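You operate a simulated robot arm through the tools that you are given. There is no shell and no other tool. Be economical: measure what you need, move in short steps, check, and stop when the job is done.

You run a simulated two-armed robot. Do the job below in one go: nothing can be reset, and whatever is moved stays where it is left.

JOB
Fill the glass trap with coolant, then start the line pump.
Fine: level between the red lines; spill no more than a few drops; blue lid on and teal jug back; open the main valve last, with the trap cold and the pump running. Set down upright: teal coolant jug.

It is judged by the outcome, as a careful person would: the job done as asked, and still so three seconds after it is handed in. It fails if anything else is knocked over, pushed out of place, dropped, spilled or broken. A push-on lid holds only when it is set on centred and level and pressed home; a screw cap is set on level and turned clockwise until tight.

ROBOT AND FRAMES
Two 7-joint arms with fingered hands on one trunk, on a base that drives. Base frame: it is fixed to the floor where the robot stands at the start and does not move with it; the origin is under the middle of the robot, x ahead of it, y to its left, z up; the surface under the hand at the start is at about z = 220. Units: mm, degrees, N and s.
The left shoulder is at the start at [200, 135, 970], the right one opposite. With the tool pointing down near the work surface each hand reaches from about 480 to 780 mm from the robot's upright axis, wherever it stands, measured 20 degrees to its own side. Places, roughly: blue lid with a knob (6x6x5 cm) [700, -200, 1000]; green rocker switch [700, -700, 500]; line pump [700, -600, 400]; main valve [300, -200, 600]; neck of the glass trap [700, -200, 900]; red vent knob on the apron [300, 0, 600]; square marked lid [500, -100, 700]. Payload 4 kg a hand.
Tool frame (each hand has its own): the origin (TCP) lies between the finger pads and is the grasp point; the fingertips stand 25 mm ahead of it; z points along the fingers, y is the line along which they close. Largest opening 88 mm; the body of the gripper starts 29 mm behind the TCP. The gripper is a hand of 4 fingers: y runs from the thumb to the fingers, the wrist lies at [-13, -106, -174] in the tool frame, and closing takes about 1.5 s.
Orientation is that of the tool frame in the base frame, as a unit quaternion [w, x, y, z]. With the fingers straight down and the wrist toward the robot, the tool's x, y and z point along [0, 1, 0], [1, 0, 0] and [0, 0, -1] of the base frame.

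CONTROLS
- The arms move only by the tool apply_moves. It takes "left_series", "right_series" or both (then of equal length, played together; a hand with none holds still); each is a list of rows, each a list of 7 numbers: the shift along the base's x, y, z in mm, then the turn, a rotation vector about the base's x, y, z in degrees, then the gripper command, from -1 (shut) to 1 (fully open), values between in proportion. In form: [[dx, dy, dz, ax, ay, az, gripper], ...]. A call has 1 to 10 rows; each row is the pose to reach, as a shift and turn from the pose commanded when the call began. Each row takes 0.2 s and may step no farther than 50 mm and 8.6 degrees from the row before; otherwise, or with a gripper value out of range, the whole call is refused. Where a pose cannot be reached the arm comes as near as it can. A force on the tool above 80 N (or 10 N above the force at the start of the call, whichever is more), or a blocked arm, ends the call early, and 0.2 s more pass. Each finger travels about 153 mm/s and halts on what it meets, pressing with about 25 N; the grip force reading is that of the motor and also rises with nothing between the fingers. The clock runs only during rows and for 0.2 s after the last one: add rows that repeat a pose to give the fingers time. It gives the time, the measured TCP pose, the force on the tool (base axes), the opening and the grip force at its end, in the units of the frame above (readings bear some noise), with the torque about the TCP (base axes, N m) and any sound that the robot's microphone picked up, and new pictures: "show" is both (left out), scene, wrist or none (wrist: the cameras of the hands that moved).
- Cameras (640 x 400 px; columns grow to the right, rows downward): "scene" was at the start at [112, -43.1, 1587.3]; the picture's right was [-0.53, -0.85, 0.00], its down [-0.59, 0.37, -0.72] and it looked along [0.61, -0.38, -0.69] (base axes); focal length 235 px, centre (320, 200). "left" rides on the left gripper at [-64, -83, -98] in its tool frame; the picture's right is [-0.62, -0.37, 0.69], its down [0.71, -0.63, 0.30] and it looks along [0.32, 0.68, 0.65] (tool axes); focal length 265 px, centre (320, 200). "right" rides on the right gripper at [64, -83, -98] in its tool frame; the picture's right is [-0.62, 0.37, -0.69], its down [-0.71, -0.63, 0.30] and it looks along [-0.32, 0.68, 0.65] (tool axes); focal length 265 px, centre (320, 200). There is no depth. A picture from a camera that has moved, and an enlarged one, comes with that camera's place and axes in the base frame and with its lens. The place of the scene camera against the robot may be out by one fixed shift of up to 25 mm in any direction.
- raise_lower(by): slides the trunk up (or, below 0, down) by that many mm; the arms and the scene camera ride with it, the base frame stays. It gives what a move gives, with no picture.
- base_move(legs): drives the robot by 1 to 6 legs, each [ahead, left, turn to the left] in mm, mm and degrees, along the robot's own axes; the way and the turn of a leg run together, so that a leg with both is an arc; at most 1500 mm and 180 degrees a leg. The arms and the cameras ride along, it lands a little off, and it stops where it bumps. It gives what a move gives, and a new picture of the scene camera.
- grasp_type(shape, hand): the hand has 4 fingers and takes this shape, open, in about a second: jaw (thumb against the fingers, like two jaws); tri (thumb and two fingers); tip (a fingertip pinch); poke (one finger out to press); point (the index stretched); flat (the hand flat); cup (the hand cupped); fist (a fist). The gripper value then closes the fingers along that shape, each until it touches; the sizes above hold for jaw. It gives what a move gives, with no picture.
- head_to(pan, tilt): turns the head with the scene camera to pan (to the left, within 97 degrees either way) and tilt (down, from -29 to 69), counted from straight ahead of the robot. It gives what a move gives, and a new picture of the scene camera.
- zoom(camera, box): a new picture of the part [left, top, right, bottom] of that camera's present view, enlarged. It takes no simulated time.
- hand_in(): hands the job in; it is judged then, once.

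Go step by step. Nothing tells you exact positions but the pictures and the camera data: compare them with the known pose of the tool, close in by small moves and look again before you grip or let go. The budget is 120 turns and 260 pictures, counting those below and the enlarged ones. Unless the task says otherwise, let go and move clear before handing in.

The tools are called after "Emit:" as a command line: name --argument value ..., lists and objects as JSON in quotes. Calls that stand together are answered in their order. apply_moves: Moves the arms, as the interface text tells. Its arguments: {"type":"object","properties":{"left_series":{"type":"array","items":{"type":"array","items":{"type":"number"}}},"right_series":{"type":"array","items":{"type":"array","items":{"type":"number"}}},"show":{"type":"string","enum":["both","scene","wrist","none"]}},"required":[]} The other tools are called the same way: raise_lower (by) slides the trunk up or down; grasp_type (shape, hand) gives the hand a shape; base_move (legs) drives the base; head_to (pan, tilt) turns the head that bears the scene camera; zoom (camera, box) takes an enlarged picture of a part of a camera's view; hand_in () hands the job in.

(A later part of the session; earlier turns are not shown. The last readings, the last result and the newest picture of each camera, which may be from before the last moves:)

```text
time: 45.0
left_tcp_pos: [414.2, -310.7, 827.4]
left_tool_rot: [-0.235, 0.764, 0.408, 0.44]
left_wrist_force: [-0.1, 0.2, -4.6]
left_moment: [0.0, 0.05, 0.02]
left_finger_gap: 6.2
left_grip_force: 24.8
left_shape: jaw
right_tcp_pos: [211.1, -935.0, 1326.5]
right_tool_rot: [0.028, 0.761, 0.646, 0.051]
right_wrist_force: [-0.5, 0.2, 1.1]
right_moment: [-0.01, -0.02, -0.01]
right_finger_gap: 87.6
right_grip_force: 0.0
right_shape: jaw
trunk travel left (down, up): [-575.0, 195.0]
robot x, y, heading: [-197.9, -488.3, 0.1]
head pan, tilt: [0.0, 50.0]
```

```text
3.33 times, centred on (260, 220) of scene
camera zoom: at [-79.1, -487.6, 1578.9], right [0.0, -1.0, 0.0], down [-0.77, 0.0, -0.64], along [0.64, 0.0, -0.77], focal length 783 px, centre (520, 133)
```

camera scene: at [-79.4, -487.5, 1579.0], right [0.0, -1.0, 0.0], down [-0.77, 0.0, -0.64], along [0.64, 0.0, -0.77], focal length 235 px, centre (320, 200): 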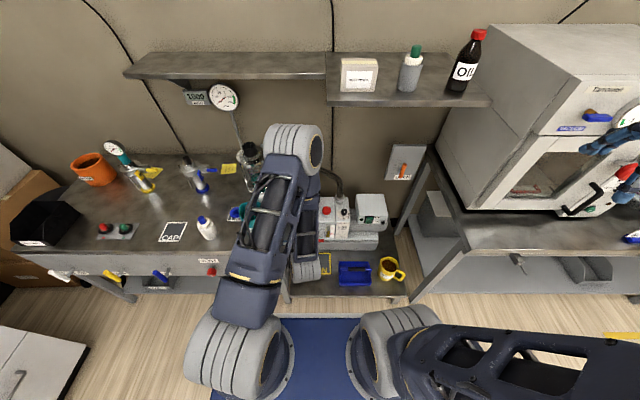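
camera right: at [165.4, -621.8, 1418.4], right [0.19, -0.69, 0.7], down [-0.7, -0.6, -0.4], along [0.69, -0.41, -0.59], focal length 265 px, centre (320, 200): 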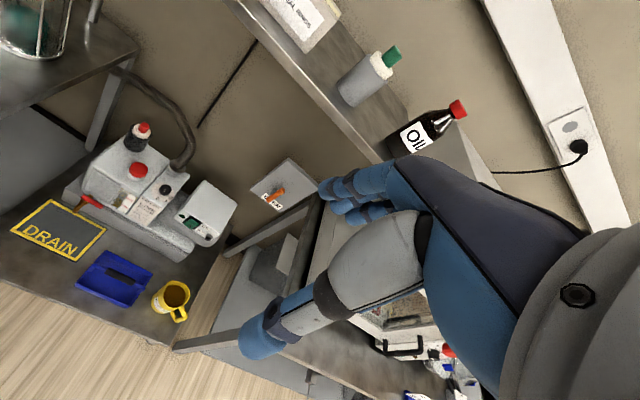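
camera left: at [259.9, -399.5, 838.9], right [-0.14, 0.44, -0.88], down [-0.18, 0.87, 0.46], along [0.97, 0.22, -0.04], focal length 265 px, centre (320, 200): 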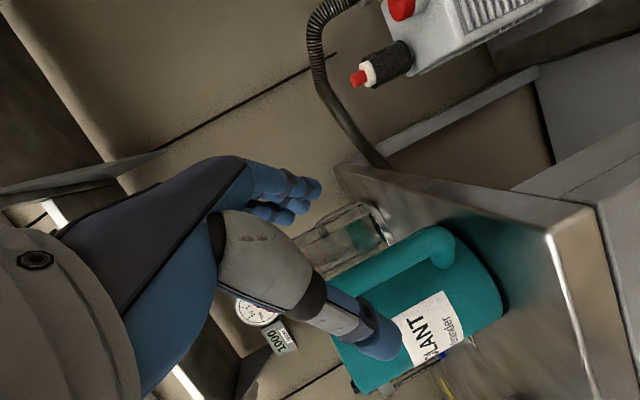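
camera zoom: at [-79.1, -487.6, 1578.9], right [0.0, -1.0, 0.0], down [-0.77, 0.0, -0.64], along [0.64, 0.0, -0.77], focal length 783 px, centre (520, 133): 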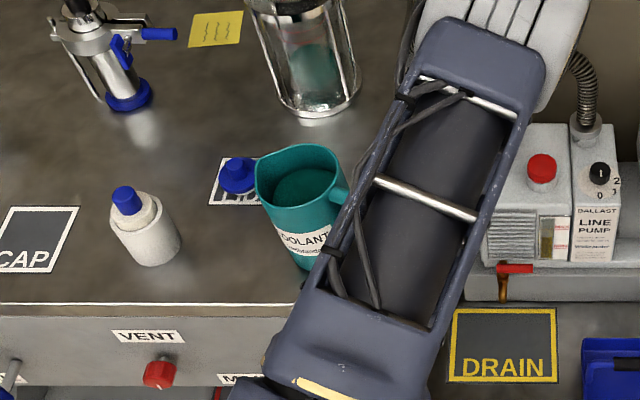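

Emit:
apply_moves --left_series '[[0, 0, 4, 0, 0, 0, -1], [0, 0, 8, 0, 0, 0, -1], [0, 0, 13, 0, 0, 0, -1], [0, 0, 13, 0, 0, 0, -1]]' --show "none"

Emit:
zoom --camera "left" --box '[240, 140, 500, 400]'

Emit:
zoom --camera "scene" --box '[200, 160, 320, 280]'

```text
time: 46.0
left_tcp_pos: [414.4, -311.9, 840.3]
left_tool_rot: [-0.233, 0.765, 0.408, 0.441]
left_wrist_force: [0.4, 1.1, -4.7]
left_moment: [-0.01, 0.09, 0.01]
left_finger_gap: 6.0
left_grip_force: 24.9
left_shape: jaw
right_tcp_pos: [212.2, -935.3, 1326.2]
right_tool_rot: [0.028, 0.76, 0.647, 0.051]
right_wrist_force: [0.0, 0.2, -1.0]
right_moment: [0.01, -0.03, 0.02]
right_finger_gap: 87.6
right_grip_force: 0.1
right_shape: jaw
trunk travel left (down, up): [-575.0, 195.0]
robot x, y, heading: [-197.7, -489.0, 0.1]
head pan, tilt: [0.0, 50.0]
```

```text
1.54 times, centred on (370, 270) of left
camera zoom: at [280.8, -362.3, 833.7], right [-0.14, 0.44, -0.88], down [-0.18, 0.87, 0.46], along [0.97, 0.22, -0.05], focal length 408 px, centre (243, 92)
```

zoom: 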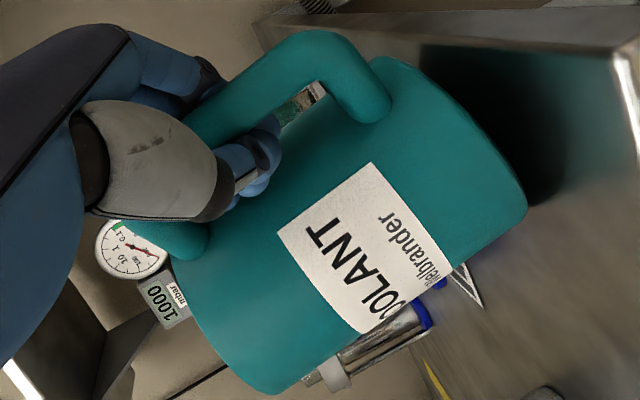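

```text
3.33 times, centred on (260, 220) of scene
camera zoom: at [-79.1, -487.6, 1578.9], right [0.0, -1.0, 0.0], down [-0.77, 0.0, -0.64], along [0.64, 0.0, -0.77], focal length 783 px, centre (520, 133)
```

zoom: 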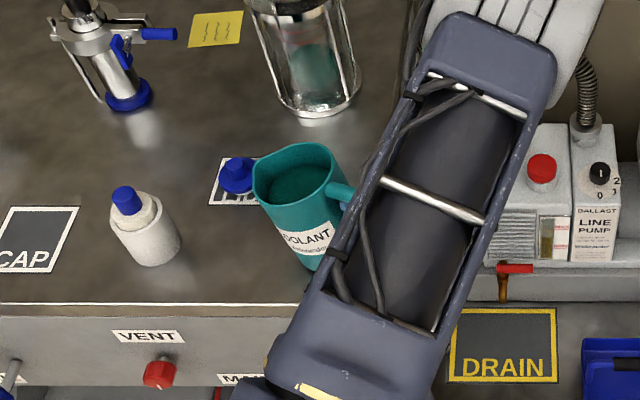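

The grip lets the jug pivot (handle side rises, lip edge stays on the table). I set it back down, open, and will re-grip deeper with the fingers horizontal so that the hand cages the bar and locks the tilt.

Emit:
apply_moves --left_series '[[0, 0, -6, 0, 0, 0, -1], [0, 0, -12, 0, 0, 0, -1], [0, 0, -18, 0, 0, 0, -1], [0, 0, -23, 0, 0, 0, -1], [0, 0, -26, 0, 0, 0, -1], [0, 0, -26, 0, 0, 0, -0.5], [0, 0, -26, 0, 0, 0, 0], [0, 0, -26, 0, 0, 0, 0.3], [0, 0, -26, 0, 0, 0, 0.3]]' --show "none"

Emit:
apply_moves --left_series '[[0, 0, 0, 6.6, -4.4, 0, 0.3], [0, 0, 0, 13.3, -8.9, 0, 0.3], [0, 0, 0, 19.9, -13.3, 0, 0.3], [0, 0, 0, 26.6, -17.8, 0, 0.3], [0, 0, 0, 26.6, -17.8, 0, 0.3]]' --show "none"

Emit:
zoom --camera "left" --box '[160, 60, 500, 400]'

Emit:
zoom --camera "scene" --box '[180, 130, 340, 290]'

```text
time: 48.0
left_tcp_pos: [414.7, -311.6, 815.8]
left_tool_rot: [-0.233, 0.764, 0.408, 0.442]
left_wrist_force: [-0.4, -0.1, -0.2]
left_moment: [0.0, 0.01, 0.0]
left_finger_gap: 56.8
left_grip_force: 0.1
left_shape: jaw
right_tcp_pos: [211.4, -935.3, 1326.7]
right_tool_rot: [0.028, 0.761, 0.647, 0.051]
right_wrist_force: [-0.5, -0.4, 0.2]
right_moment: [-0.01, -0.02, 0.01]
right_finger_gap: 87.9
right_grip_force: 0.0
right_shape: jaw
trunk travel left (down, up): [-575.0, 195.0]
robot x, y, heading: [-192.6, -485.0, 0.1]
head pan, tilt: [0.0, 50.0]
```

```text
time: 49.2
left_tcp_pos: [414.7, -310.8, 814.7]
left_tool_rot: [-0.338, 0.612, 0.327, 0.636]
left_wrist_force: [0.0, -0.9, -0.3]
left_moment: [0.0, -0.03, 0.0]
left_finger_gap: 57.0
left_grip_force: 0.1
left_shape: jaw
right_tcp_pos: [212.7, -935.5, 1325.9]
right_tool_rot: [0.029, 0.761, 0.646, 0.052]
right_wrist_force: [0.5, 0.9, -0.5]
right_moment: [0.0, 0.01, -0.01]
right_finger_gap: 87.7
right_grip_force: 0.0
right_shape: jaw
trunk travel left (down, up): [-575.0, 195.0]
robot x, y, heading: [-200.7, -489.0, 0.1]
head pan, tilt: [0.0, 50.0]
```

```text
1.18 times, centred on (330, 230) of left
camera zoom: at [293.2, -344.1, 746.5], right [0.09, 0.8, -0.6], down [-0.37, 0.58, 0.72], along [0.93, 0.15, 0.35], focal length 312 px, centre (308, 165)
```

zoom: 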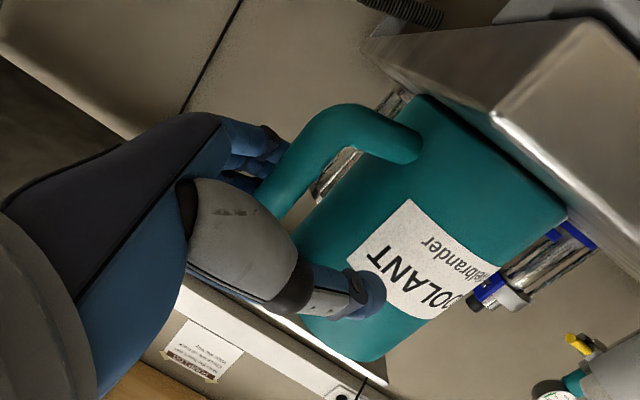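

```text
2.50 times, centred on (260, 210) of scene
camera zoom: at [-79.3, -487.7, 1579.0], right [0.0, -1.0, 0.0], down [-0.77, 0.0, -0.64], along [0.64, 0.0, -0.77], focal length 588 px, centre (470, 175)
```

zoom: 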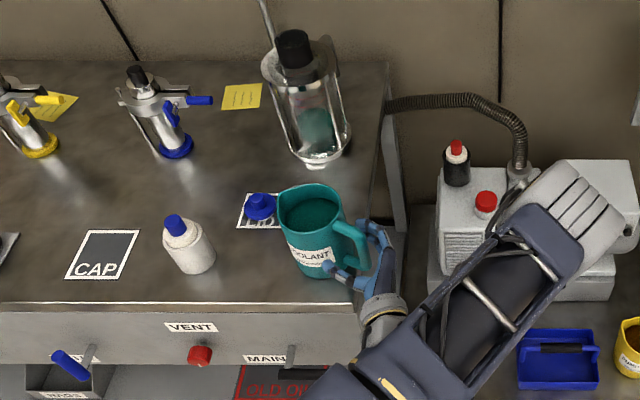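

Hand is level now. I advance 20 mm deeper so the bar lies close to the palm.

Emit:
apply_moves --left_series '[[3, 4.5, 0, 0, 0, 0, 0.3], [6, 9, 0, 0, 0, 0, 0.3], [9, 13, 0, 0, 0, 0, 0.3], [11, 16.5, 0, 0, 0, 0, 0.3], [11, 16.5, 0, 0, 0, 0, 0.3]]' --show "none"

Emit:
zoom --camera "left" --box '[200, 100, 440, 340]'

Emit:
zoom --camera "scene" --box '[220, 190, 300, 270]'

```text
time: 50.4
left_tcp_pos: [427.2, -294.5, 814.9]
left_tool_rot: [-0.336, 0.613, 0.327, 0.635]
left_wrist_force: [0.0, -0.2, -0.6]
left_moment: [0.0, -0.04, -0.01]
left_finger_gap: 57.0
left_grip_force: 0.2
left_shape: jaw
right_tcp_pos: [211.8, -935.2, 1325.6]
right_tool_rot: [0.027, 0.76, 0.647, 0.051]
right_wrist_force: [0.0, 0.0, 0.0]
right_moment: [0.03, -0.01, -0.02]
right_finger_gap: 87.8
right_grip_force: 0.2
right_shape: jaw
trunk travel left (down, up): [-575.0, 195.0]
robot x, y, heading: [-199.2, -491.4, 0.3]
head pan, tilt: [0.0, 50.0]
```

```text
1.67 times, centred on (320, 220) of left
camera zoom: at [304.2, -327.9, 746.9], right [0.09, 0.8, -0.6], down [-0.37, 0.58, 0.72], along [0.93, 0.15, 0.35], focal length 442 px, centre (320, 167)
```

zoom: 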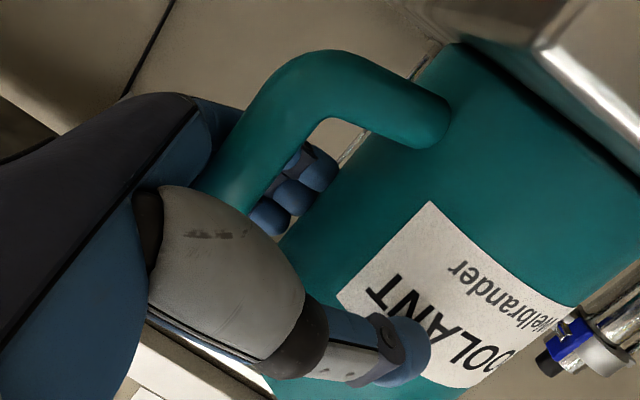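

```text
5.00 times, centred on (260, 230) of scene
camera zoom: at [-79.3, -487.7, 1579.0], right [0.0, -1.0, 0.0], down [-0.77, 0.0, -0.64], along [0.64, 0.0, -0.77], focal length 1175 px, centre (620, 50)
```

zoom: 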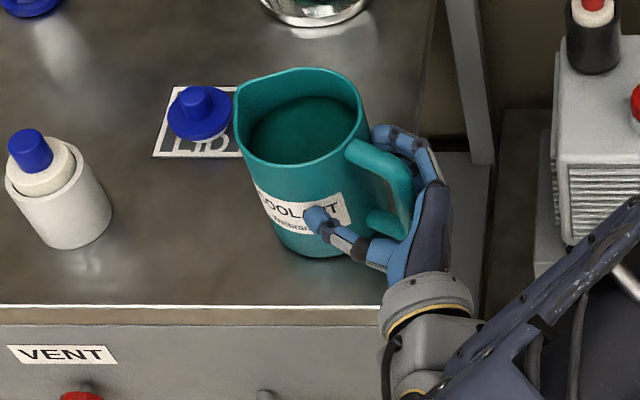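

The handle sits deep in the hand. Closing now.

Emit:
apply_moves --left_series '[[0, 0, 0, 0, 0, 0, 0], [0, 0, 0, 0, 0, 0, -0.5], [0, 0, 0, 0, 0, 0, -1], [0, 0, 0, 0, 0, 0, -1], [0, 0, 0, 0, 0, 0, -1], [0, 0, 0, 0, 0, 0, -1], [0, 0, 0, 0, 0, 0, -1]]' --show "none"

Emit:
zoom --camera "left" --box '[200, 100, 440, 340]'

Emit:
zoom --camera "scene" --box '[220, 190, 300, 270]'

```text
time: 52.0
left_tcp_pos: [425.9, -294.5, 815.0]
left_tool_rot: [-0.337, 0.613, 0.327, 0.635]
left_wrist_force: [0.8, -2.5, -0.6]
left_moment: [0.01, 0.04, -0.12]
left_finger_gap: 5.6
left_grip_force: 24.9
left_shape: jaw
right_tcp_pos: [211.5, -934.0, 1327.2]
right_tool_rot: [0.028, 0.76, 0.647, 0.051]
right_wrist_force: [-0.4, -0.2, -0.7]
right_moment: [-0.02, 0.02, 0.04]
right_finger_gap: 87.9
right_grip_force: 0.0
right_shape: jaw
trunk travel left (down, up): [-575.0, 195.0]
robot x, y, heading: [-194.0, -490.5, 0.1]
head pan, tilt: [0.0, 50.0]
```

```text
1.67 times, centred on (320, 220) of left
camera zoom: at [304.2, -327.9, 746.9], right [0.09, 0.8, -0.6], down [-0.37, 0.58, 0.72], along [0.93, 0.15, 0.35], focal length 442 px, centre (320, 167)
```

zoom: 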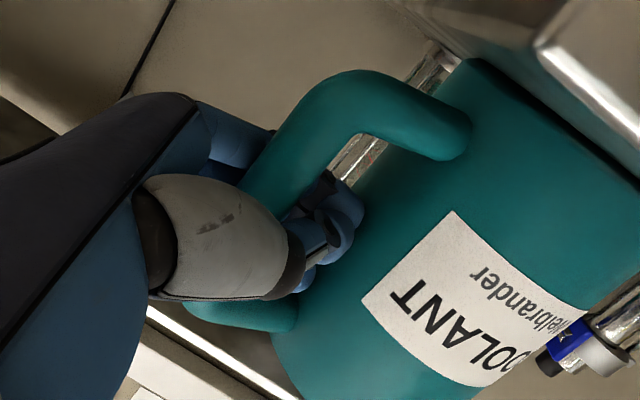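

```text
5.00 times, centred on (260, 230) of scene
camera zoom: at [-79.2, -487.8, 1578.9], right [0.0, -1.0, 0.0], down [-0.77, 0.0, -0.64], along [0.64, 0.0, -0.77], focal length 1175 px, centre (620, 50)
```

zoom: 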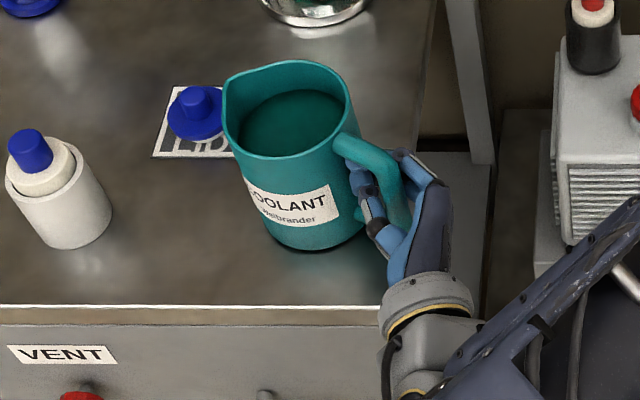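

The grip is firm around the bar. Test lift of 12 mm.

Emit:
apply_moves --left_series '[[0, 0, 4, 0, 0, 0, -1], [0, 0, 8, 0, 0, 0, -1], [0, 0, 12, 0, 0, 0, -1], [0, 0, 12, 0, 0, 0, -1]]' --show "none"

Emit:
zoom --camera "left" --box '[200, 100, 440, 340]'

Emit:
zoom --camera "scene" --box '[220, 190, 300, 270]'

```text
time: 53.0
left_tcp_pos: [427.1, -294.2, 827.8]
left_tool_rot: [-0.337, 0.614, 0.327, 0.635]
left_wrist_force: [0.2, 0.2, -5.5]
left_moment: [-0.12, 0.14, 0.0]
left_finger_gap: 5.0
left_grip_force: 24.6
left_shape: jaw
right_tcp_pos: [211.4, -935.1, 1325.7]
right_tool_rot: [0.028, 0.761, 0.646, 0.05]
right_wrist_force: [-0.5, -0.2, -0.1]
right_moment: [0.02, -0.03, 0.05]
right_finger_gap: 87.6
right_grip_force: 0.0
right_shape: jaw
trunk travel left (down, up): [-575.0, 195.0]
robot x, y, heading: [-199.3, -487.6, 0.2]
head pan, tilt: [0.0, 50.0]
```

```text
1.67 times, centred on (320, 220) of left
camera zoom: at [304.3, -327.6, 759.4], right [0.09, 0.8, -0.6], down [-0.37, 0.59, 0.72], along [0.93, 0.15, 0.35], focal length 442 px, centre (320, 167)
```

zoom: 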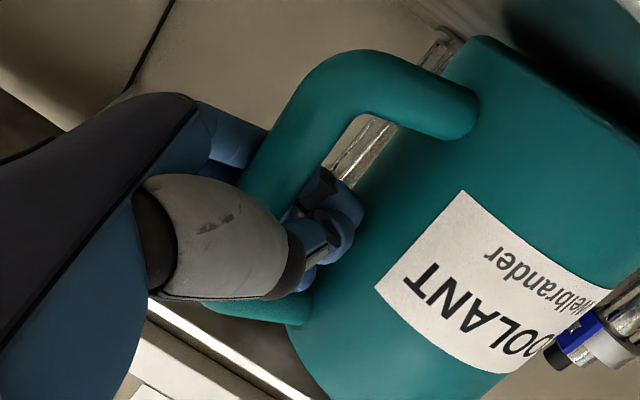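

```text
5.00 times, centred on (260, 230) of scene
camera zoom: at [-79.1, -487.6, 1578.9], right [0.0, -1.0, 0.0], down [-0.77, 0.0, -0.64], along [0.64, 0.0, -0.77], focal length 1175 px, centre (620, 50)
```

zoom: 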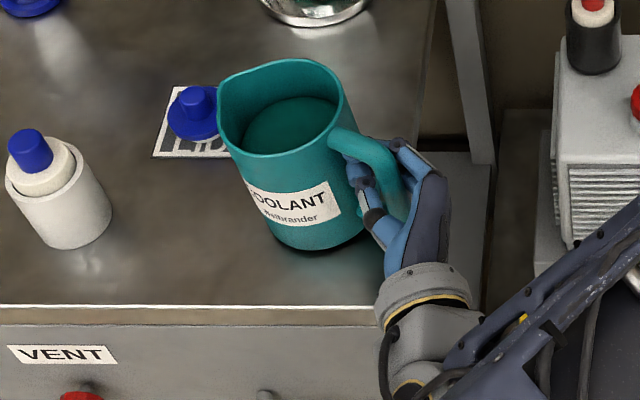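

Emit:
apply_moves --left_series '[[0, 0, 4, 0, 0, 0, -1], [0, 0, 8, 0, 0, 0, -1], [0, 0, 12, 0, 0, 0, -1], [0, 0, 12, 0, 0, 0, -1]]' --show "none"

Emit:
zoom --camera "left" --box '[200, 100, 440, 340]'

Emit:
zoom --camera "scene" --box '[220, 190, 300, 270]'

```text
time: 54.0
left_tcp_pos: [424.8, -294.4, 838.6]
left_tool_rot: [-0.337, 0.613, 0.327, 0.635]
left_wrist_force: [0.2, 0.8, -6.2]
left_moment: [-0.15, 0.09, 0.0]
left_finger_gap: 5.1
left_grip_force: 25.1
left_shape: jaw
right_tcp_pos: [211.4, -934.7, 1325.8]
right_tool_rot: [0.027, 0.76, 0.647, 0.051]
right_wrist_force: [0.7, 0.5, -0.4]
right_moment: [-0.02, 0.02, 0.0]
right_finger_gap: 87.7
right_grip_force: 0.1
right_shape: jaw
trunk travel left (down, up): [-575.0, 195.0]
robot x, y, heading: [-199.6, -489.5, 0.3]
head pan, tilt: [0.0, 50.0]
```

```text
1.67 times, centred on (320, 220) of left
camera zoom: at [303.5, -327.5, 770.7], right [0.09, 0.8, -0.6], down [-0.37, 0.59, 0.72], along [0.93, 0.15, 0.35], focal length 442 px, centre (320, 167)
```

zoom: 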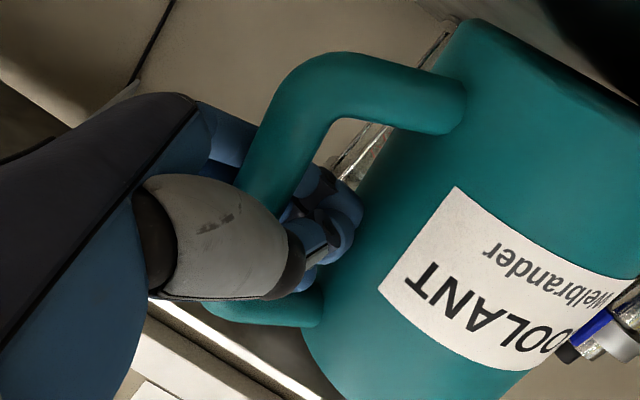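

```text
5.00 times, centred on (260, 230) of scene
camera zoom: at [-79.1, -487.6, 1578.9], right [0.0, -1.0, 0.0], down [-0.77, 0.0, -0.64], along [0.64, 0.0, -0.77], focal length 1175 px, centre (620, 50)
```

zoom: 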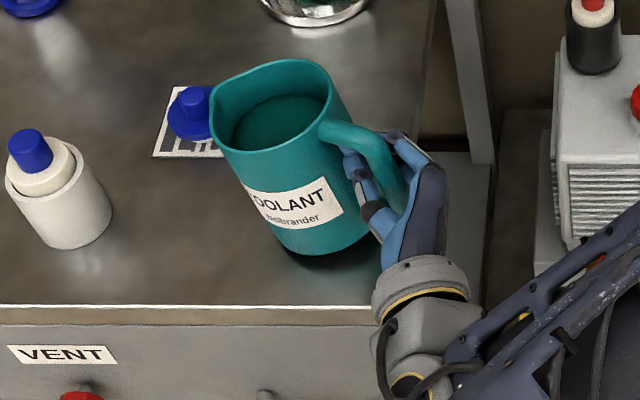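

The jug still tips about 10° at the bar; the cage should lock soon. I rotate the hand upward to take up the slack and level the jug.

Emit:
apply_moves --left_series '[[0, 0, 0, 4.15, -2.8, 0, -1], [0, 0, 0, 8.3, -5.6, 0, -1], [0, 0, 0, 12.5, -8.3, 0, -1], [0, 0, 0, 16.6, -11.1, 0, -1], [0, 0, 0, 16.6, -11.1, 0, -1]]' --show "none"

Emit:
zoom --camera "left" --box '[200, 100, 440, 340]'

Emit:
zoom --camera "scene" --box '[220, 190, 300, 270]'

```text
time: 55.2
left_tcp_pos: [425.7, -294.4, 839.0]
left_tool_rot: [-0.389, 0.493, 0.263, 0.732]
left_wrist_force: [2.8, 1.0, 0.9]
left_moment: [0.01, 0.09, -0.01]
left_finger_gap: 5.0
left_grip_force: 25.2
left_shape: jaw
right_tcp_pos: [211.0, -936.0, 1326.0]
right_tool_rot: [0.028, 0.761, 0.646, 0.051]
right_wrist_force: [-0.2, -0.1, -0.7]
right_moment: [0.0, -0.02, 0.03]
right_finger_gap: 87.8
right_grip_force: 0.1
right_shape: jaw
trunk travel left (down, up): [-575.0, 195.0]
robot x, y, heading: [-200.1, -489.5, 0.1]
head pan, tilt: [0.0, 50.0]
```

```text
1.67 times, centred on (320, 220) of left
camera zoom: at [320.1, -303.8, 742.2], right [0.18, 0.93, -0.32], down [-0.52, 0.36, 0.78], along [0.84, 0.02, 0.55], focal length 442 px, centre (320, 167)
```

zoom: 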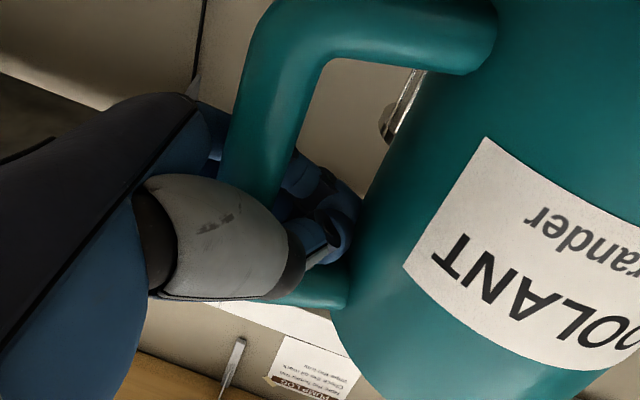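

```text
5.00 times, centred on (260, 230) of scene
camera zoom: at [-79.2, -487.7, 1579.0], right [0.0, -1.0, 0.0], down [-0.77, 0.0, -0.64], along [0.64, 0.0, -0.77], focal length 1175 px, centre (620, 50)
```

zoom: 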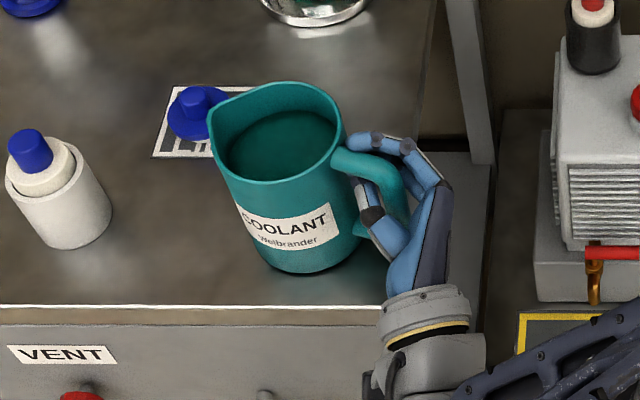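

Jug is upright again with the hand pitched up. Lift test again.

Emit:
apply_moves --left_series '[[0, 0, 4, 0, 0, 0, -1], [0, 0, 9, 0, 0, 0, -1], [0, 0, 15, 0, 0, 0, -1], [0, 0, 15, 0, 0, 0, -1]]' --show "none"

Emit:
zoom --camera "left" --box '[200, 100, 440, 340]'

Emit:
zoom --camera "scene" --box '[220, 190, 300, 270]'

```text
time: 56.2
left_tcp_pos: [424.9, -295.4, 853.3]
left_tool_rot: [-0.389, 0.494, 0.263, 0.732]
left_wrist_force: [-0.1, 0.2, -5.2]
left_moment: [0.01, 0.02, 0.03]
left_finger_gap: 4.6
left_grip_force: 25.2
left_shape: jaw
right_tcp_pos: [212.1, -934.7, 1325.6]
right_tool_rot: [0.028, 0.761, 0.647, 0.05]
right_wrist_force: [0.4, 0.3, 0.5]
right_moment: [-0.05, -0.04, -0.03]
right_finger_gap: 87.6
right_grip_force: 0.1
right_shape: jaw
trunk travel left (down, up): [-575.0, 195.0]
robot x, y, heading: [-199.0, -487.5, 0.0]
head pan, tilt: [0.0, 50.0]
```

```text
1.67 times, centred on (320, 220) of left
camera zoom: at [319.8, -303.8, 757.4], right [0.18, 0.93, -0.32], down [-0.51, 0.37, 0.78], along [0.84, 0.02, 0.54], focal length 442 px, centre (320, 167)
```

zoom: 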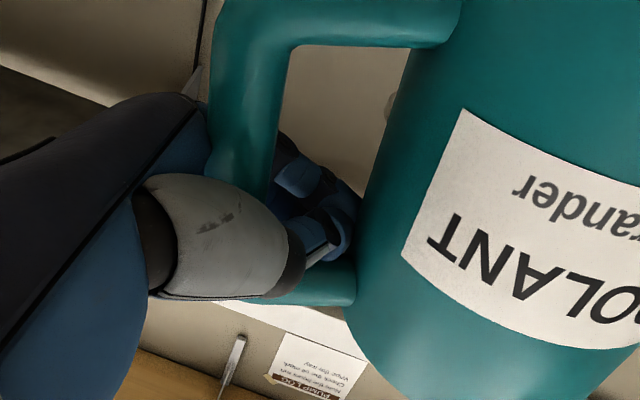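

```text
5.00 times, centred on (260, 230) of scene
camera zoom: at [-79.1, -487.6, 1578.9], right [0.0, -1.0, 0.0], down [-0.77, 0.0, -0.64], along [0.64, 0.0, -0.77], focal length 1175 px, centre (620, 50)
```

zoom: 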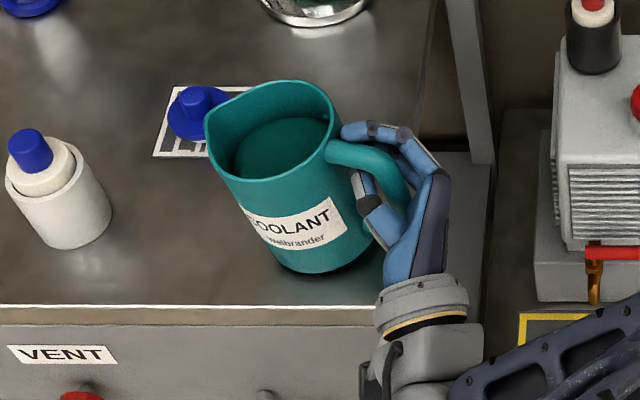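

The jug keeps pivoting in this grip: it is too heavy to be held by the bar alone. I set it down, release and back away, then try a cupped shape around the body.

Emit:
apply_moves --left_series '[[0, 0, -5, 0, 0, 0, -1], [0, 0, -10, 0, 0, 0, -1], [0, 0, -15, 0, 0, 0, -1], [0, 0, -15, 0, 0, 0, -0.4], [0, 0, -15, 0, 0, 0, 0.2], [0, 0, -15, 0, 0, 0, 0.5], [0, 0, -15, 0, 0, 0, 0.5], [-12, -18, -19, 0, 0, 0, 0.5], [-30, -45, -25, 0, 0, 0, 0.5], [-50, -75, -20, 0, 0, 0, 0.5]]' --show "none"

Emit:
grasp_type --shape "cup" --hand "left"

Emit:
zoom --camera "left" --box '[0, 0, 640, 400]'

Emit:
zoom --camera "scene" --box '[200, 180, 330, 310]'

```text
time: 58.4
left_tcp_pos: [376.0, -369.7, 833.3]
left_tool_rot: [-0.39, 0.494, 0.264, 0.731]
left_wrist_force: [-0.1, -0.1, 0.4]
left_moment: [0.01, 0.03, 0.02]
left_finger_gap: 65.9
left_grip_force: 0.1
left_shape: jaw
right_tcp_pos: [211.7, -934.8, 1327.4]
right_tool_rot: [0.027, 0.761, 0.647, 0.05]
right_wrist_force: [0.7, 0.1, -0.6]
right_moment: [0.0, 0.01, 0.02]
right_finger_gap: 87.6
right_grip_force: 0.0
right_shape: jaw
trunk travel left (down, up): [-575.0, 195.0]
robot x, y, heading: [-201.2, -489.4, 0.3]
head pan, tilt: [0.0, 50.0]
```

```text
time: 59.3
left_tcp_pos: [376.8, -370.0, 834.4]
left_tool_rot: [-0.389, 0.495, 0.263, 0.732]
left_wrist_force: [-0.1, -1.4, 1.2]
left_moment: [0.0, -0.01, -0.01]
left_finger_gap: 59.6
left_grip_force: 0.1
left_shape: cup
right_tcp_pos: [212.0, -934.8, 1327.2]
right_tool_rot: [0.028, 0.761, 0.646, 0.051]
right_wrist_force: [1.3, 0.3, 0.7]
right_moment: [0.0, -0.01, -0.01]
right_finger_gap: 87.7
right_grip_force: 0.1
right_shape: jaw
trunk travel left (down, up): [-575.0, 195.0]
robot x, y, heading: [-197.2, -485.7, 0.2]
head pan, tilt: [0.0, 50.0]
```

```text
1.00 times, centred on (320, 200) of left (not enlarged: the box is as wide or as high as the picture)
camera zoom: at [271.0, -378.6, 737.8], right [0.18, 0.93, -0.32], down [-0.51, 0.37, 0.78], along [0.84, 0.02, 0.55], focal length 265 px, centre (320, 200)
```

zoom: 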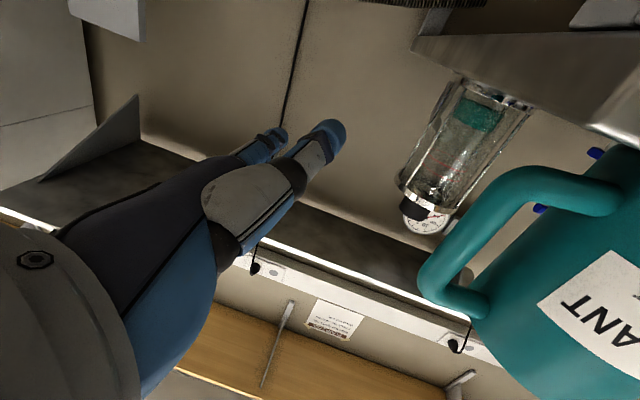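

```text
3.08 times, centred on (265, 245) of scene
camera zoom: at [-79.3, -487.7, 1579.0], right [0.0, -1.0, 0.0], down [-0.77, 0.0, -0.64], along [0.64, 0.0, -0.77], focal length 723 px, centre (489, 62)
```

zoom: 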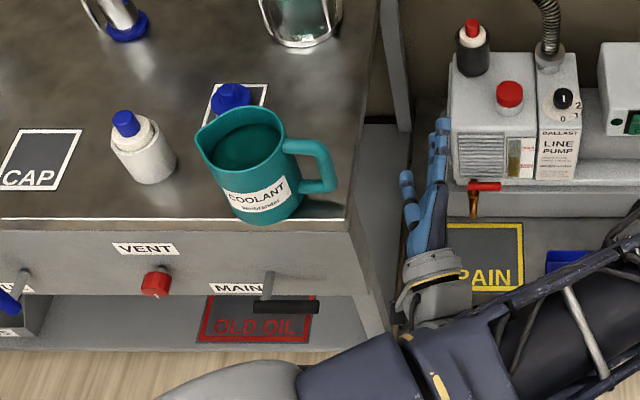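

The jug got dragged toward the table's front edge on release. I check how it stands.

Emit:
zoom --camera "scene" --box '[225, 200, 285, 260]'

Emit:
zoom --camera "left" --box '[390, 0, 640, 250]'

```text
6.67 times, centred on (255, 230) of scene
camera zoom: at [-79.3, -487.7, 1579.0], right [0.0, -1.0, 0.0], down [-0.77, 0.0, -0.64], along [0.64, 0.0, -0.77], focal length 1567 px, centre (753, 0)
```

zoom: 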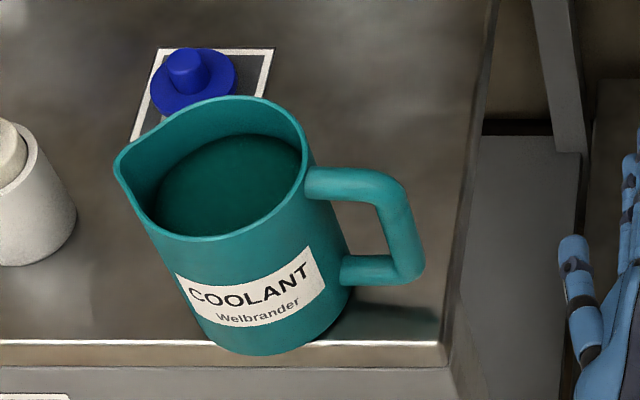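

```text
1.60 times, centred on (515, 125) of left
camera zoom: at [271.0, -378.6, 737.8], right [0.18, 0.93, -0.32], down [-0.51, 0.37, 0.78], along [0.84, 0.02, 0.55], focal length 425 px, centre (8, 320)
```

zoom: 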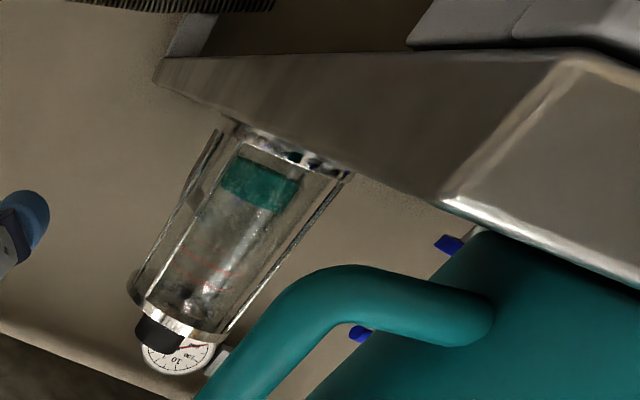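

The jug stands upright at the front edge, lip now to the left, handle to the right – that suits the right hand (fingers forward through the loop, palm deep). I raise the left hand clear, unwinding its tilt, and shift the base left.

Emit:
apply_moves --left_series '[[-10, -10, 25, -6.6, 4.5, 0, 1], [-10, -10, 50, -13.3, 8.9, 0, 1], [-10, -10, 75, -19.9, 13.4, 0, 1], [-10, -10, 100, -26.6, 17.9, 0, 1], [-10, -10, 125, -33.2, 22.4, 0, 1], [-10, -10, 150, -39.9, 26.8, 0, 1], [-10, -10, 175, -46.5, 31.3, 0, 1], [-10, -10, 200, -53.1, 35.8, 0, 1], [-10, -10, 230, -59.8, 40.3, 0, 1], [-10, -10, 260, -64.8, 43.6, 0, 1]]' --show "none"

Emit:
grasp_type --shape "jaw" --hand "left"

Emit:
base_move --legs '[[-10, 240, 0]]'

```text
time: 61.5
left_tcp_pos: [371.0, -384.4, 1092.6]
left_tool_rot: [-0.135, 0.845, 0.45, 0.254]
left_wrist_force: [1.0, -0.7, -0.6]
left_moment: [0.03, -0.01, 0.02]
left_finger_gap: 59.8
left_grip_force: 0.0
left_shape: cup
left hand out of reach, approached as far as the arm can: row 4, 5, 6, 7, 8, 9, 10
right_tcp_pos: [211.4, -935.7, 1326.3]
right_tool_rot: [0.028, 0.761, 0.646, 0.051]
right_wrist_force: [0.1, -1.0, -0.3]
right_moment: [0.01, 0.04, 0.03]
right_finger_gap: 87.7
right_grip_force: 0.0
right_shape: jaw
trunk travel left (down, up): [-575.0, 195.0]
robot x, y, heading: [-197.0, -489.9, 0.1]
head pan, tilt: [0.0, 50.0]
```

```text
time: 62.4
left_tcp_pos: [369.5, -383.1, 1093.0]
left_tool_rot: [-0.137, 0.844, 0.45, 0.256]
left_wrist_force: [-0.6, 0.1, 0.3]
left_moment: [-0.01, 0.02, -0.02]
left_finger_gap: 87.5
left_grip_force: 0.1
left_shape: jaw
right_tcp_pos: [211.3, -935.2, 1326.7]
right_tool_rot: [0.028, 0.761, 0.647, 0.051]
right_wrist_force: [0.5, 0.8, -0.4]
right_moment: [-0.02, 0.01, -0.04]
right_finger_gap: 87.9
right_grip_force: 0.0
right_shape: jaw
trunk travel left (down, up): [-575.0, 195.0]
robot x, y, heading: [-199.2, -486.9, 0.4]
head pan, tilt: [0.0, 50.0]
```

```text
time: 64.2
left_tcp_pos: [358.9, -140.8, 1093.0]
left_tool_rot: [-0.137, 0.844, 0.451, 0.255]
left_wrist_force: [0.2, 0.2, 0.4]
left_moment: [0.0, -0.01, 0.0]
left_finger_gap: 87.9
left_grip_force: 0.1
left_shape: jaw
right_tcp_pos: [202.9, -693.4, 1326.6]
right_tool_rot: [0.027, 0.759, 0.648, 0.051]
right_wrist_force: [-0.2, 0.1, 0.5]
right_moment: [0.01, 0.02, 0.01]
right_finger_gap: 87.8
right_grip_force: 0.1
right_shape: jaw
trunk travel left (down, up): [-575.0, 195.0]
robot x, y, heading: [-210.4, -245.3, 0.5]
head pan, tilt: [0.0, 50.0]
camera scene: at [-90.9, -246.9, 1579.0], right [0.01, -1.0, 0.0], down [-0.77, -0.01, -0.64], along [0.64, 0.01, -0.77], focal length 235 px, centre (320, 200)
```

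scene: 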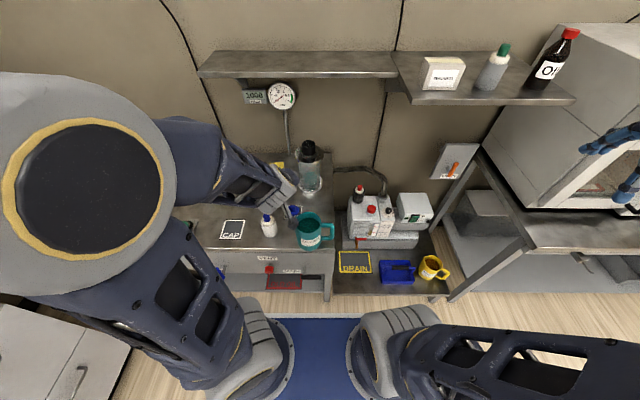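

Left arm swings aside while the right hand rotates toward fingers-forward near the handle.

Emit:
apply_moves --left_series '[[0, 25, 5, 0, 0, 0, 1], [0, 50, 10, 0, 0, 0, 1], [0, 75, 15, 0, 0, 0, 1], [0, 100, 20, 0, 0, 0, 1], [0, 125, 25, 0, 0, 0, 1], [0, 150, 30, 0, 0, 0, 1], [0, 175, 35, 0, 0, 0, 1], [0, 200, 40, 0, 0, 0, 1]]' --right_series '[[3, 30, -34, -5.2, -4.0, 4.6, 1], [6, 60, -69, -10.4, -8.0, 9.1, 1], [9, 91, -104, -15.6, -12.0, 13.7, 1], [12, 121, -138, -20.9, -16.0, 18.2, 1], [15, 152, -173, -26.1, -20.0, 22.8, 1], [18, 182, -208, -31.3, -24.0, 27.4, 1], [21, 212, -242, -36.5, -28.0, 31.9, 1], [24, 240, -275, -41.7, -32.0, 36.5, 1]]' --show "none"

Emit:
apply_moves --right_series '[[8, 16, -25, -4.9, -3.8, 4.3, 1], [16, 32, -50, -9.8, -7.5, 8.6, 1], [24, 48, -75, -14.7, -11.3, 12.8, 1], [32, 65, -100, -19.6, -15.0, 17.1, 1], [40, 81, -125, -24.5, -18.8, 21.4, 1], [48, 97, -150, -29.3, -22.5, 25.7, 1], [56, 113, -175, -34.2, -26.3, 29.9, 1], [62, 125, -200, -38.5, -29.5, 33.6, 1]]'

```text
time: 65.5
left_tcp_pos: [362.1, -5.6, 1114.4]
left_tool_rot: [-0.135, 0.844, 0.453, 0.252]
left_wrist_force: [0.5, 0.1, 0.0]
left_moment: [0.0, 0.02, 0.0]
left_finger_gap: 87.8
left_grip_force: 0.1
left_shape: jaw
right_tcp_pos: [199.9, -615.6, 1158.4]
right_tool_rot: [0.25, 0.635, 0.728, -0.073]
right_wrist_force: [0.2, 0.2, 0.8]
right_moment: [0.0, 0.04, 0.02]
right_finger_gap: 87.9
right_grip_force: 0.0
right_shape: jaw
right hand out of reach, approached as far as the arm can: row 5, 6
trunk travel left (down, up): [-575.0, 195.0]
robot x, y, heading: [-207.7, -252.0, 0.1]
head pan, tilt: [0.0, 50.0]
stopped in row 6 (right hand): the arm was blocked; the commanded pose is now the measured one
```

```text
time: 66.1
left_tcp_pos: [363.0, -4.8, 1111.2]
left_tool_rot: [-0.135, 0.845, 0.453, 0.251]
left_wrist_force: [-0.3, 0.8, -0.1]
left_moment: [-0.05, 0.02, -0.03]
left_finger_gap: 87.9
left_grip_force: 0.0
left_shape: jaw
right_tcp_pos: [169.6, -680.9, 1131.9]
right_tool_rot: [0.293, 0.632, 0.698, -0.164]
right_wrist_force: [-0.2, 0.3, 1.0]
right_moment: [0.02, -0.01, -0.03]
right_finger_gap: 87.7
right_grip_force: 0.1
right_shape: jaw
right hand out of reach, approached as far as the arm can: row 1, 2
trunk travel left (down, up): [-575.0, 195.0]
robot x, y, heading: [-210.0, -246.0, 0.6]
head pan, tilt: [0.0, 50.0]
stopped in row 2 (right hand): the arm was blocked; the commanded pose is now the measured one
camera scene: at [-83.6, -235.3, 1575.8], right [0.01, -1.0, 0.01], down [-0.77, -0.01, -0.64], along [0.64, 0.0, -0.77], focal length 235 px, centre (320, 200)
camera right: at [64.0, -581.9, 1156.0], right [0.24, -0.02, 0.97], down [-0.53, -0.84, 0.12], along [0.81, -0.55, -0.21], focal length 265 px, centre (320, 200)
```

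scene: 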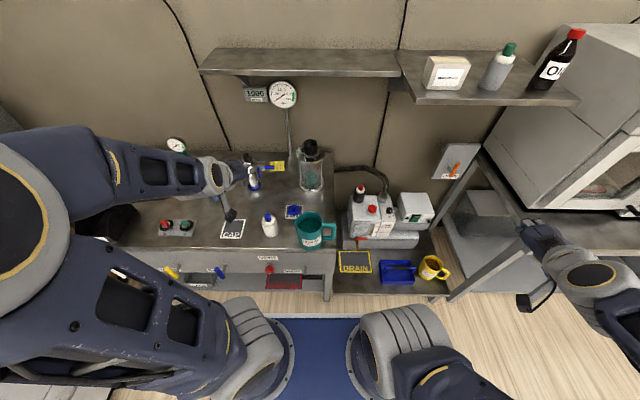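
right: 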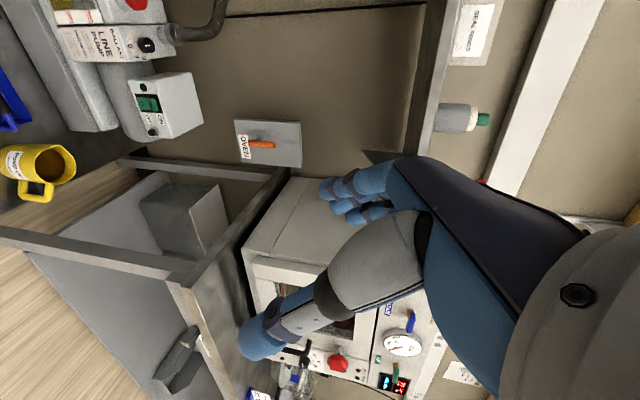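

The right arm got blocked along that path. I first untwist it back to fingers-down at a comfortable place, and will then mirror the path that worked for the left arm (yaw outward, then tilt, then swing).

Emit:
apply_moves --right_series '[[20, 20, 30, 7.6, 2.1, -1.1, 1], [45, 40, 60, 15.2, 4.3, -2.2, 1], [70, 65, 85, 22.7, 6.4, -3.3, 1], [95, 90, 105, 30.3, 8.6, -4.4, 1], [120, 110, 118, 37.9, 10.7, -5.5, 1], [140, 121, 118, 37.9, 10.7, -5.5, 1], [140, 121, 118, 37.9, 10.7, -5.5, 1]]' --show "none"

Emit:
apply_moves --right_series '[[20, 15, -20, 0, 0, 7, 1], [40, 30, -40, 0, 0, 14, 1], [60, 45, -60, 0, 0, 21, 1], [80, 60, -80, 0, 0, 28, 1], [100, 75, -100, 0, 0, 35, 1], [120, 90, -120, 0, 0, 38, 1]]'

```text
time: 67.7
left_tcp_pos: [359.1, -13.3, 1119.5]
left_tool_rot: [-0.137, 0.844, 0.452, 0.255]
left_wrist_force: [-0.2, -0.8, -0.4]
left_moment: [0.0, 0.0, 0.0]
left_finger_gap: 88.1
left_grip_force: 0.0
left_shape: jaw
right_tcp_pos: [310.1, -566.3, 1251.6]
right_tool_rot: [0.003, 0.708, 0.706, 0.015]
right_wrist_force: [-0.5, 0.2, 0.8]
right_moment: [0.0, -0.02, -0.01]
right_finger_gap: 87.8
right_grip_force: 0.0
right_shape: jaw
trunk travel left (down, up): [-575.0, 195.0]
robot x, y, heading: [-207.3, -253.7, 0.1]
head pan, tilt: [0.0, 50.0]
```

```text
time: 69.1
left_tcp_pos: [358.3, -13.1, 1119.4]
left_tool_rot: [-0.138, 0.844, 0.452, 0.254]
left_wrist_force: [-1.2, 0.3, -0.1]
left_moment: [-0.01, -0.02, 0.03]
left_finger_gap: 87.7
left_grip_force: 0.1
left_shape: jaw
right_tcp_pos: [429.6, -474.3, 1130.4]
right_tool_rot: [0.0, 0.438, 0.899, 0.016]
right_wrist_force: [0.7, 0.1, 0.5]
right_moment: [-0.03, -0.03, -0.03]
right_finger_gap: 87.6
right_grip_force: 0.0
right_shape: jaw
trunk travel left (down, up): [-575.0, 195.0]
robot x, y, heading: [-209.8, -249.0, 0.6]
head pan, tilt: [0.0, 50.0]
camera scene: at [-91.1, -246.9, 1579.0], right [0.01, -1.0, 0.0], down [-0.77, -0.01, -0.64], along [0.64, 0.0, -0.77], focal length 235 px, centre (320, 200)
camera right: at [321.1, -476.2, 1228.1], right [0.66, -0.28, 0.69], down [-0.05, -0.94, -0.33], along [0.75, 0.18, -0.64], focal length 265 px, centre (320, 200)
```

scene: 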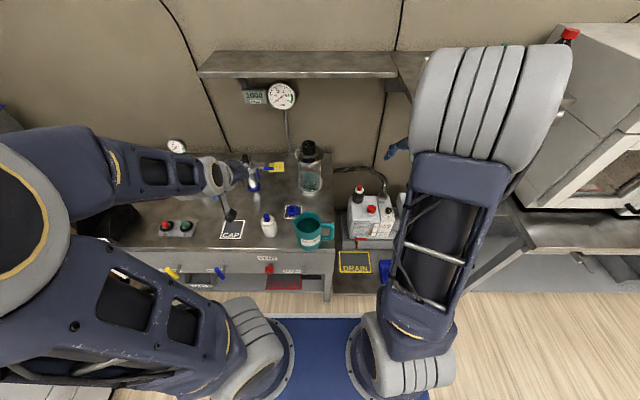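
right: 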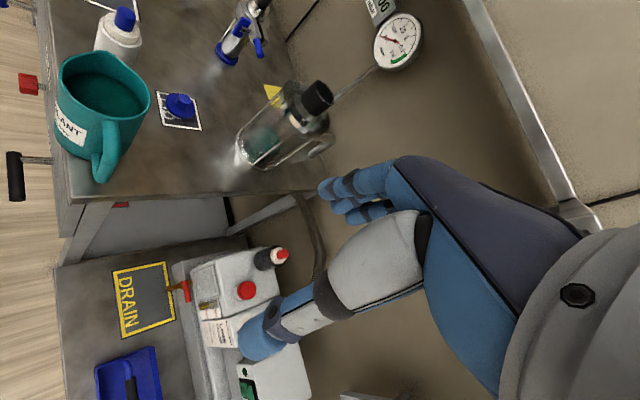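

This mirrored path works. I yaw further so the wrist is to the right, while coming in front of the handle.

Emit:
apply_moves --right_series '[[-18, 10, -10, 0, 0, 7.5, 1], [-36, 20, -20, 0, 0, 15, 1], [-54, 30, -30, 0, 0, 22.5, 1], [-72, 40, -40, 0, 0, 30, 1], [-90, 50, -50, 0, 0, 37.5, 1], [-108, 60, -60, 0, 0, 45, 1], [-120, 70, -70, 0, 0, 52, 1]]' --show "none"

Emit:
apply_moves --right_series '[[-2, 0, -15, 0, -8, 0, 1], [-4, 0, -30, 0, -16, 0, 1], [-6, 0, -45, 0, -24, 0, 1], [-8, 0, -60, 0, -32, 0, 1], [-10, 0, -75, 0, -40, 0, 1], [-12, 0, -90, 0, -48, 0, 1], [-14, 0, -105, 0, -56, 0, 1], [-16, 0, -120, 0, -64, 0, 1], [-18, 0, -135, 0, -72, 0, 1], [-20, 0, -150, 0, -80, 0, 1]]'

```text
time: 70.7
left_tcp_pos: [358.1, -12.6, 1119.6]
left_tool_rot: [-0.139, 0.843, 0.452, 0.256]
left_wrist_force: [-0.6, -0.2, 0.8]
left_moment: [0.01, 0.0, 0.02]
left_finger_gap: 87.9
left_grip_force: 0.1
left_shape: jaw
right_tcp_pos: [308.6, -404.9, 1061.0]
right_tool_rot: [-0.008, 0.0, 1.0, 0.013]
right_wrist_force: [-0.1, -0.2, 0.6]
right_moment: [-0.03, 0.02, 0.04]
right_finger_gap: 87.7
right_grip_force: 0.0
right_shape: jaw
trunk travel left (down, up): [-575.0, 195.0]
robot x, y, heading: [-209.7, -249.9, 0.3]
head pan, tilt: [0.0, 50.0]
```

```text
time: 72.9
left_tcp_pos: [359.6, -12.3, 1118.2]
left_tool_rot: [-0.138, 0.844, 0.452, 0.255]
left_wrist_force: [0.4, 0.0, -0.1]
left_moment: [0.01, 0.03, -0.02]
left_finger_gap: 88.0
left_grip_force: 0.2
left_shape: jaw
right_tcp_pos: [299.3, -413.3, 898.0]
right_tool_rot: [0.638, -0.007, 0.77, 0.012]
right_wrist_force: [0.0, 0.3, 0.8]
right_moment: [-0.01, 0.02, 0.02]
right_finger_gap: 87.8
right_grip_force: 0.0
right_shape: jaw
right hand out of reach, approached as far as the arm can: row 3, 4, 5, 6, 7, 8, 9, 10
trunk travel left (down, up): [-575.0, 195.0]
robot x, y, heading: [-207.4, -250.4, 0.3]
head pan, tilt: [0.0, 50.0]
camera scene: at [-90.6, -247.0, 1579.0], right [0.01, -1.0, 0.0], down [-0.77, -0.01, -0.64], along [0.64, 0.01, -0.77], focal length 235 px, centre (320, 200)
camera right: at [191.0, -496.9, 852.4], right [-0.57, 0.35, 0.74], down [0.45, -0.62, 0.64], along [0.68, 0.7, 0.2], focal length 265 px, centre (320, 200)
```

scene: 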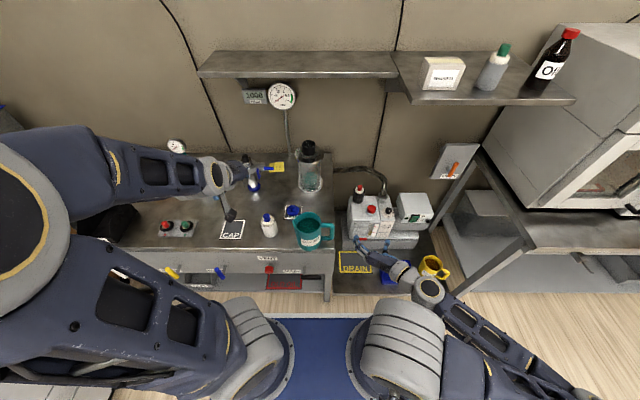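
right: 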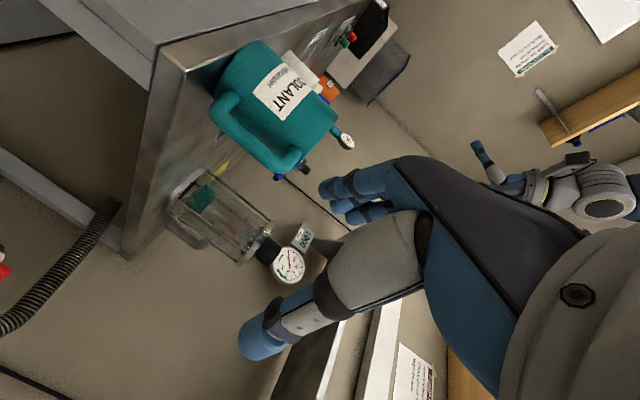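

Right hand now points forward, handle in view. I enlarge it to measure.

Emit:
zoom --camera "right" --box '[190, 20, 370, 200]'

Emit:
zoom --camera "scene" --box '[270, 190, 350, 270]'

```text
2.22 times, centred on (280, 110) of right
camera zoom: at [191.0, -496.9, 852.4], right [-0.57, 0.35, 0.74], down [0.45, -0.62, 0.64], along [0.68, 0.7, 0.2], focal length 590 px, centre (409, 400)
```

zoom: 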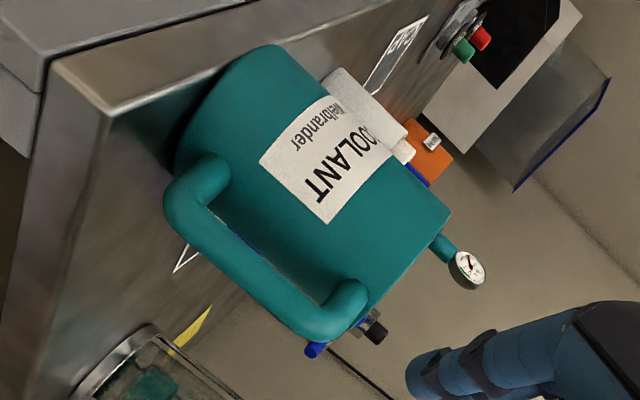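

```text
5.00 times, centred on (310, 230) of scene
camera zoom: at [-90.6, -247.0, 1579.0], right [0.01, -1.0, 0.0], down [-0.77, -0.01, -0.64], along [0.64, 0.01, -0.77], focal length 1175 px, centre (370, 50)
```

zoom: 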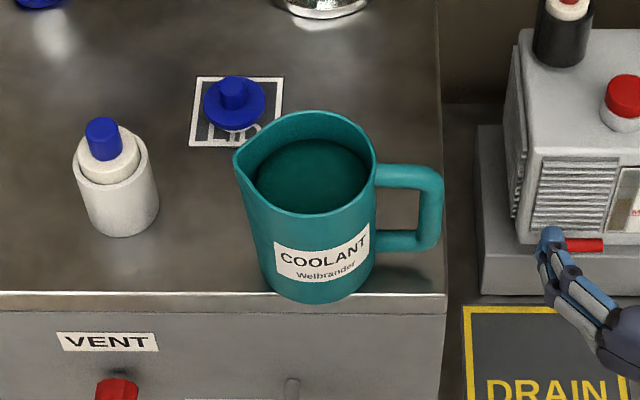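

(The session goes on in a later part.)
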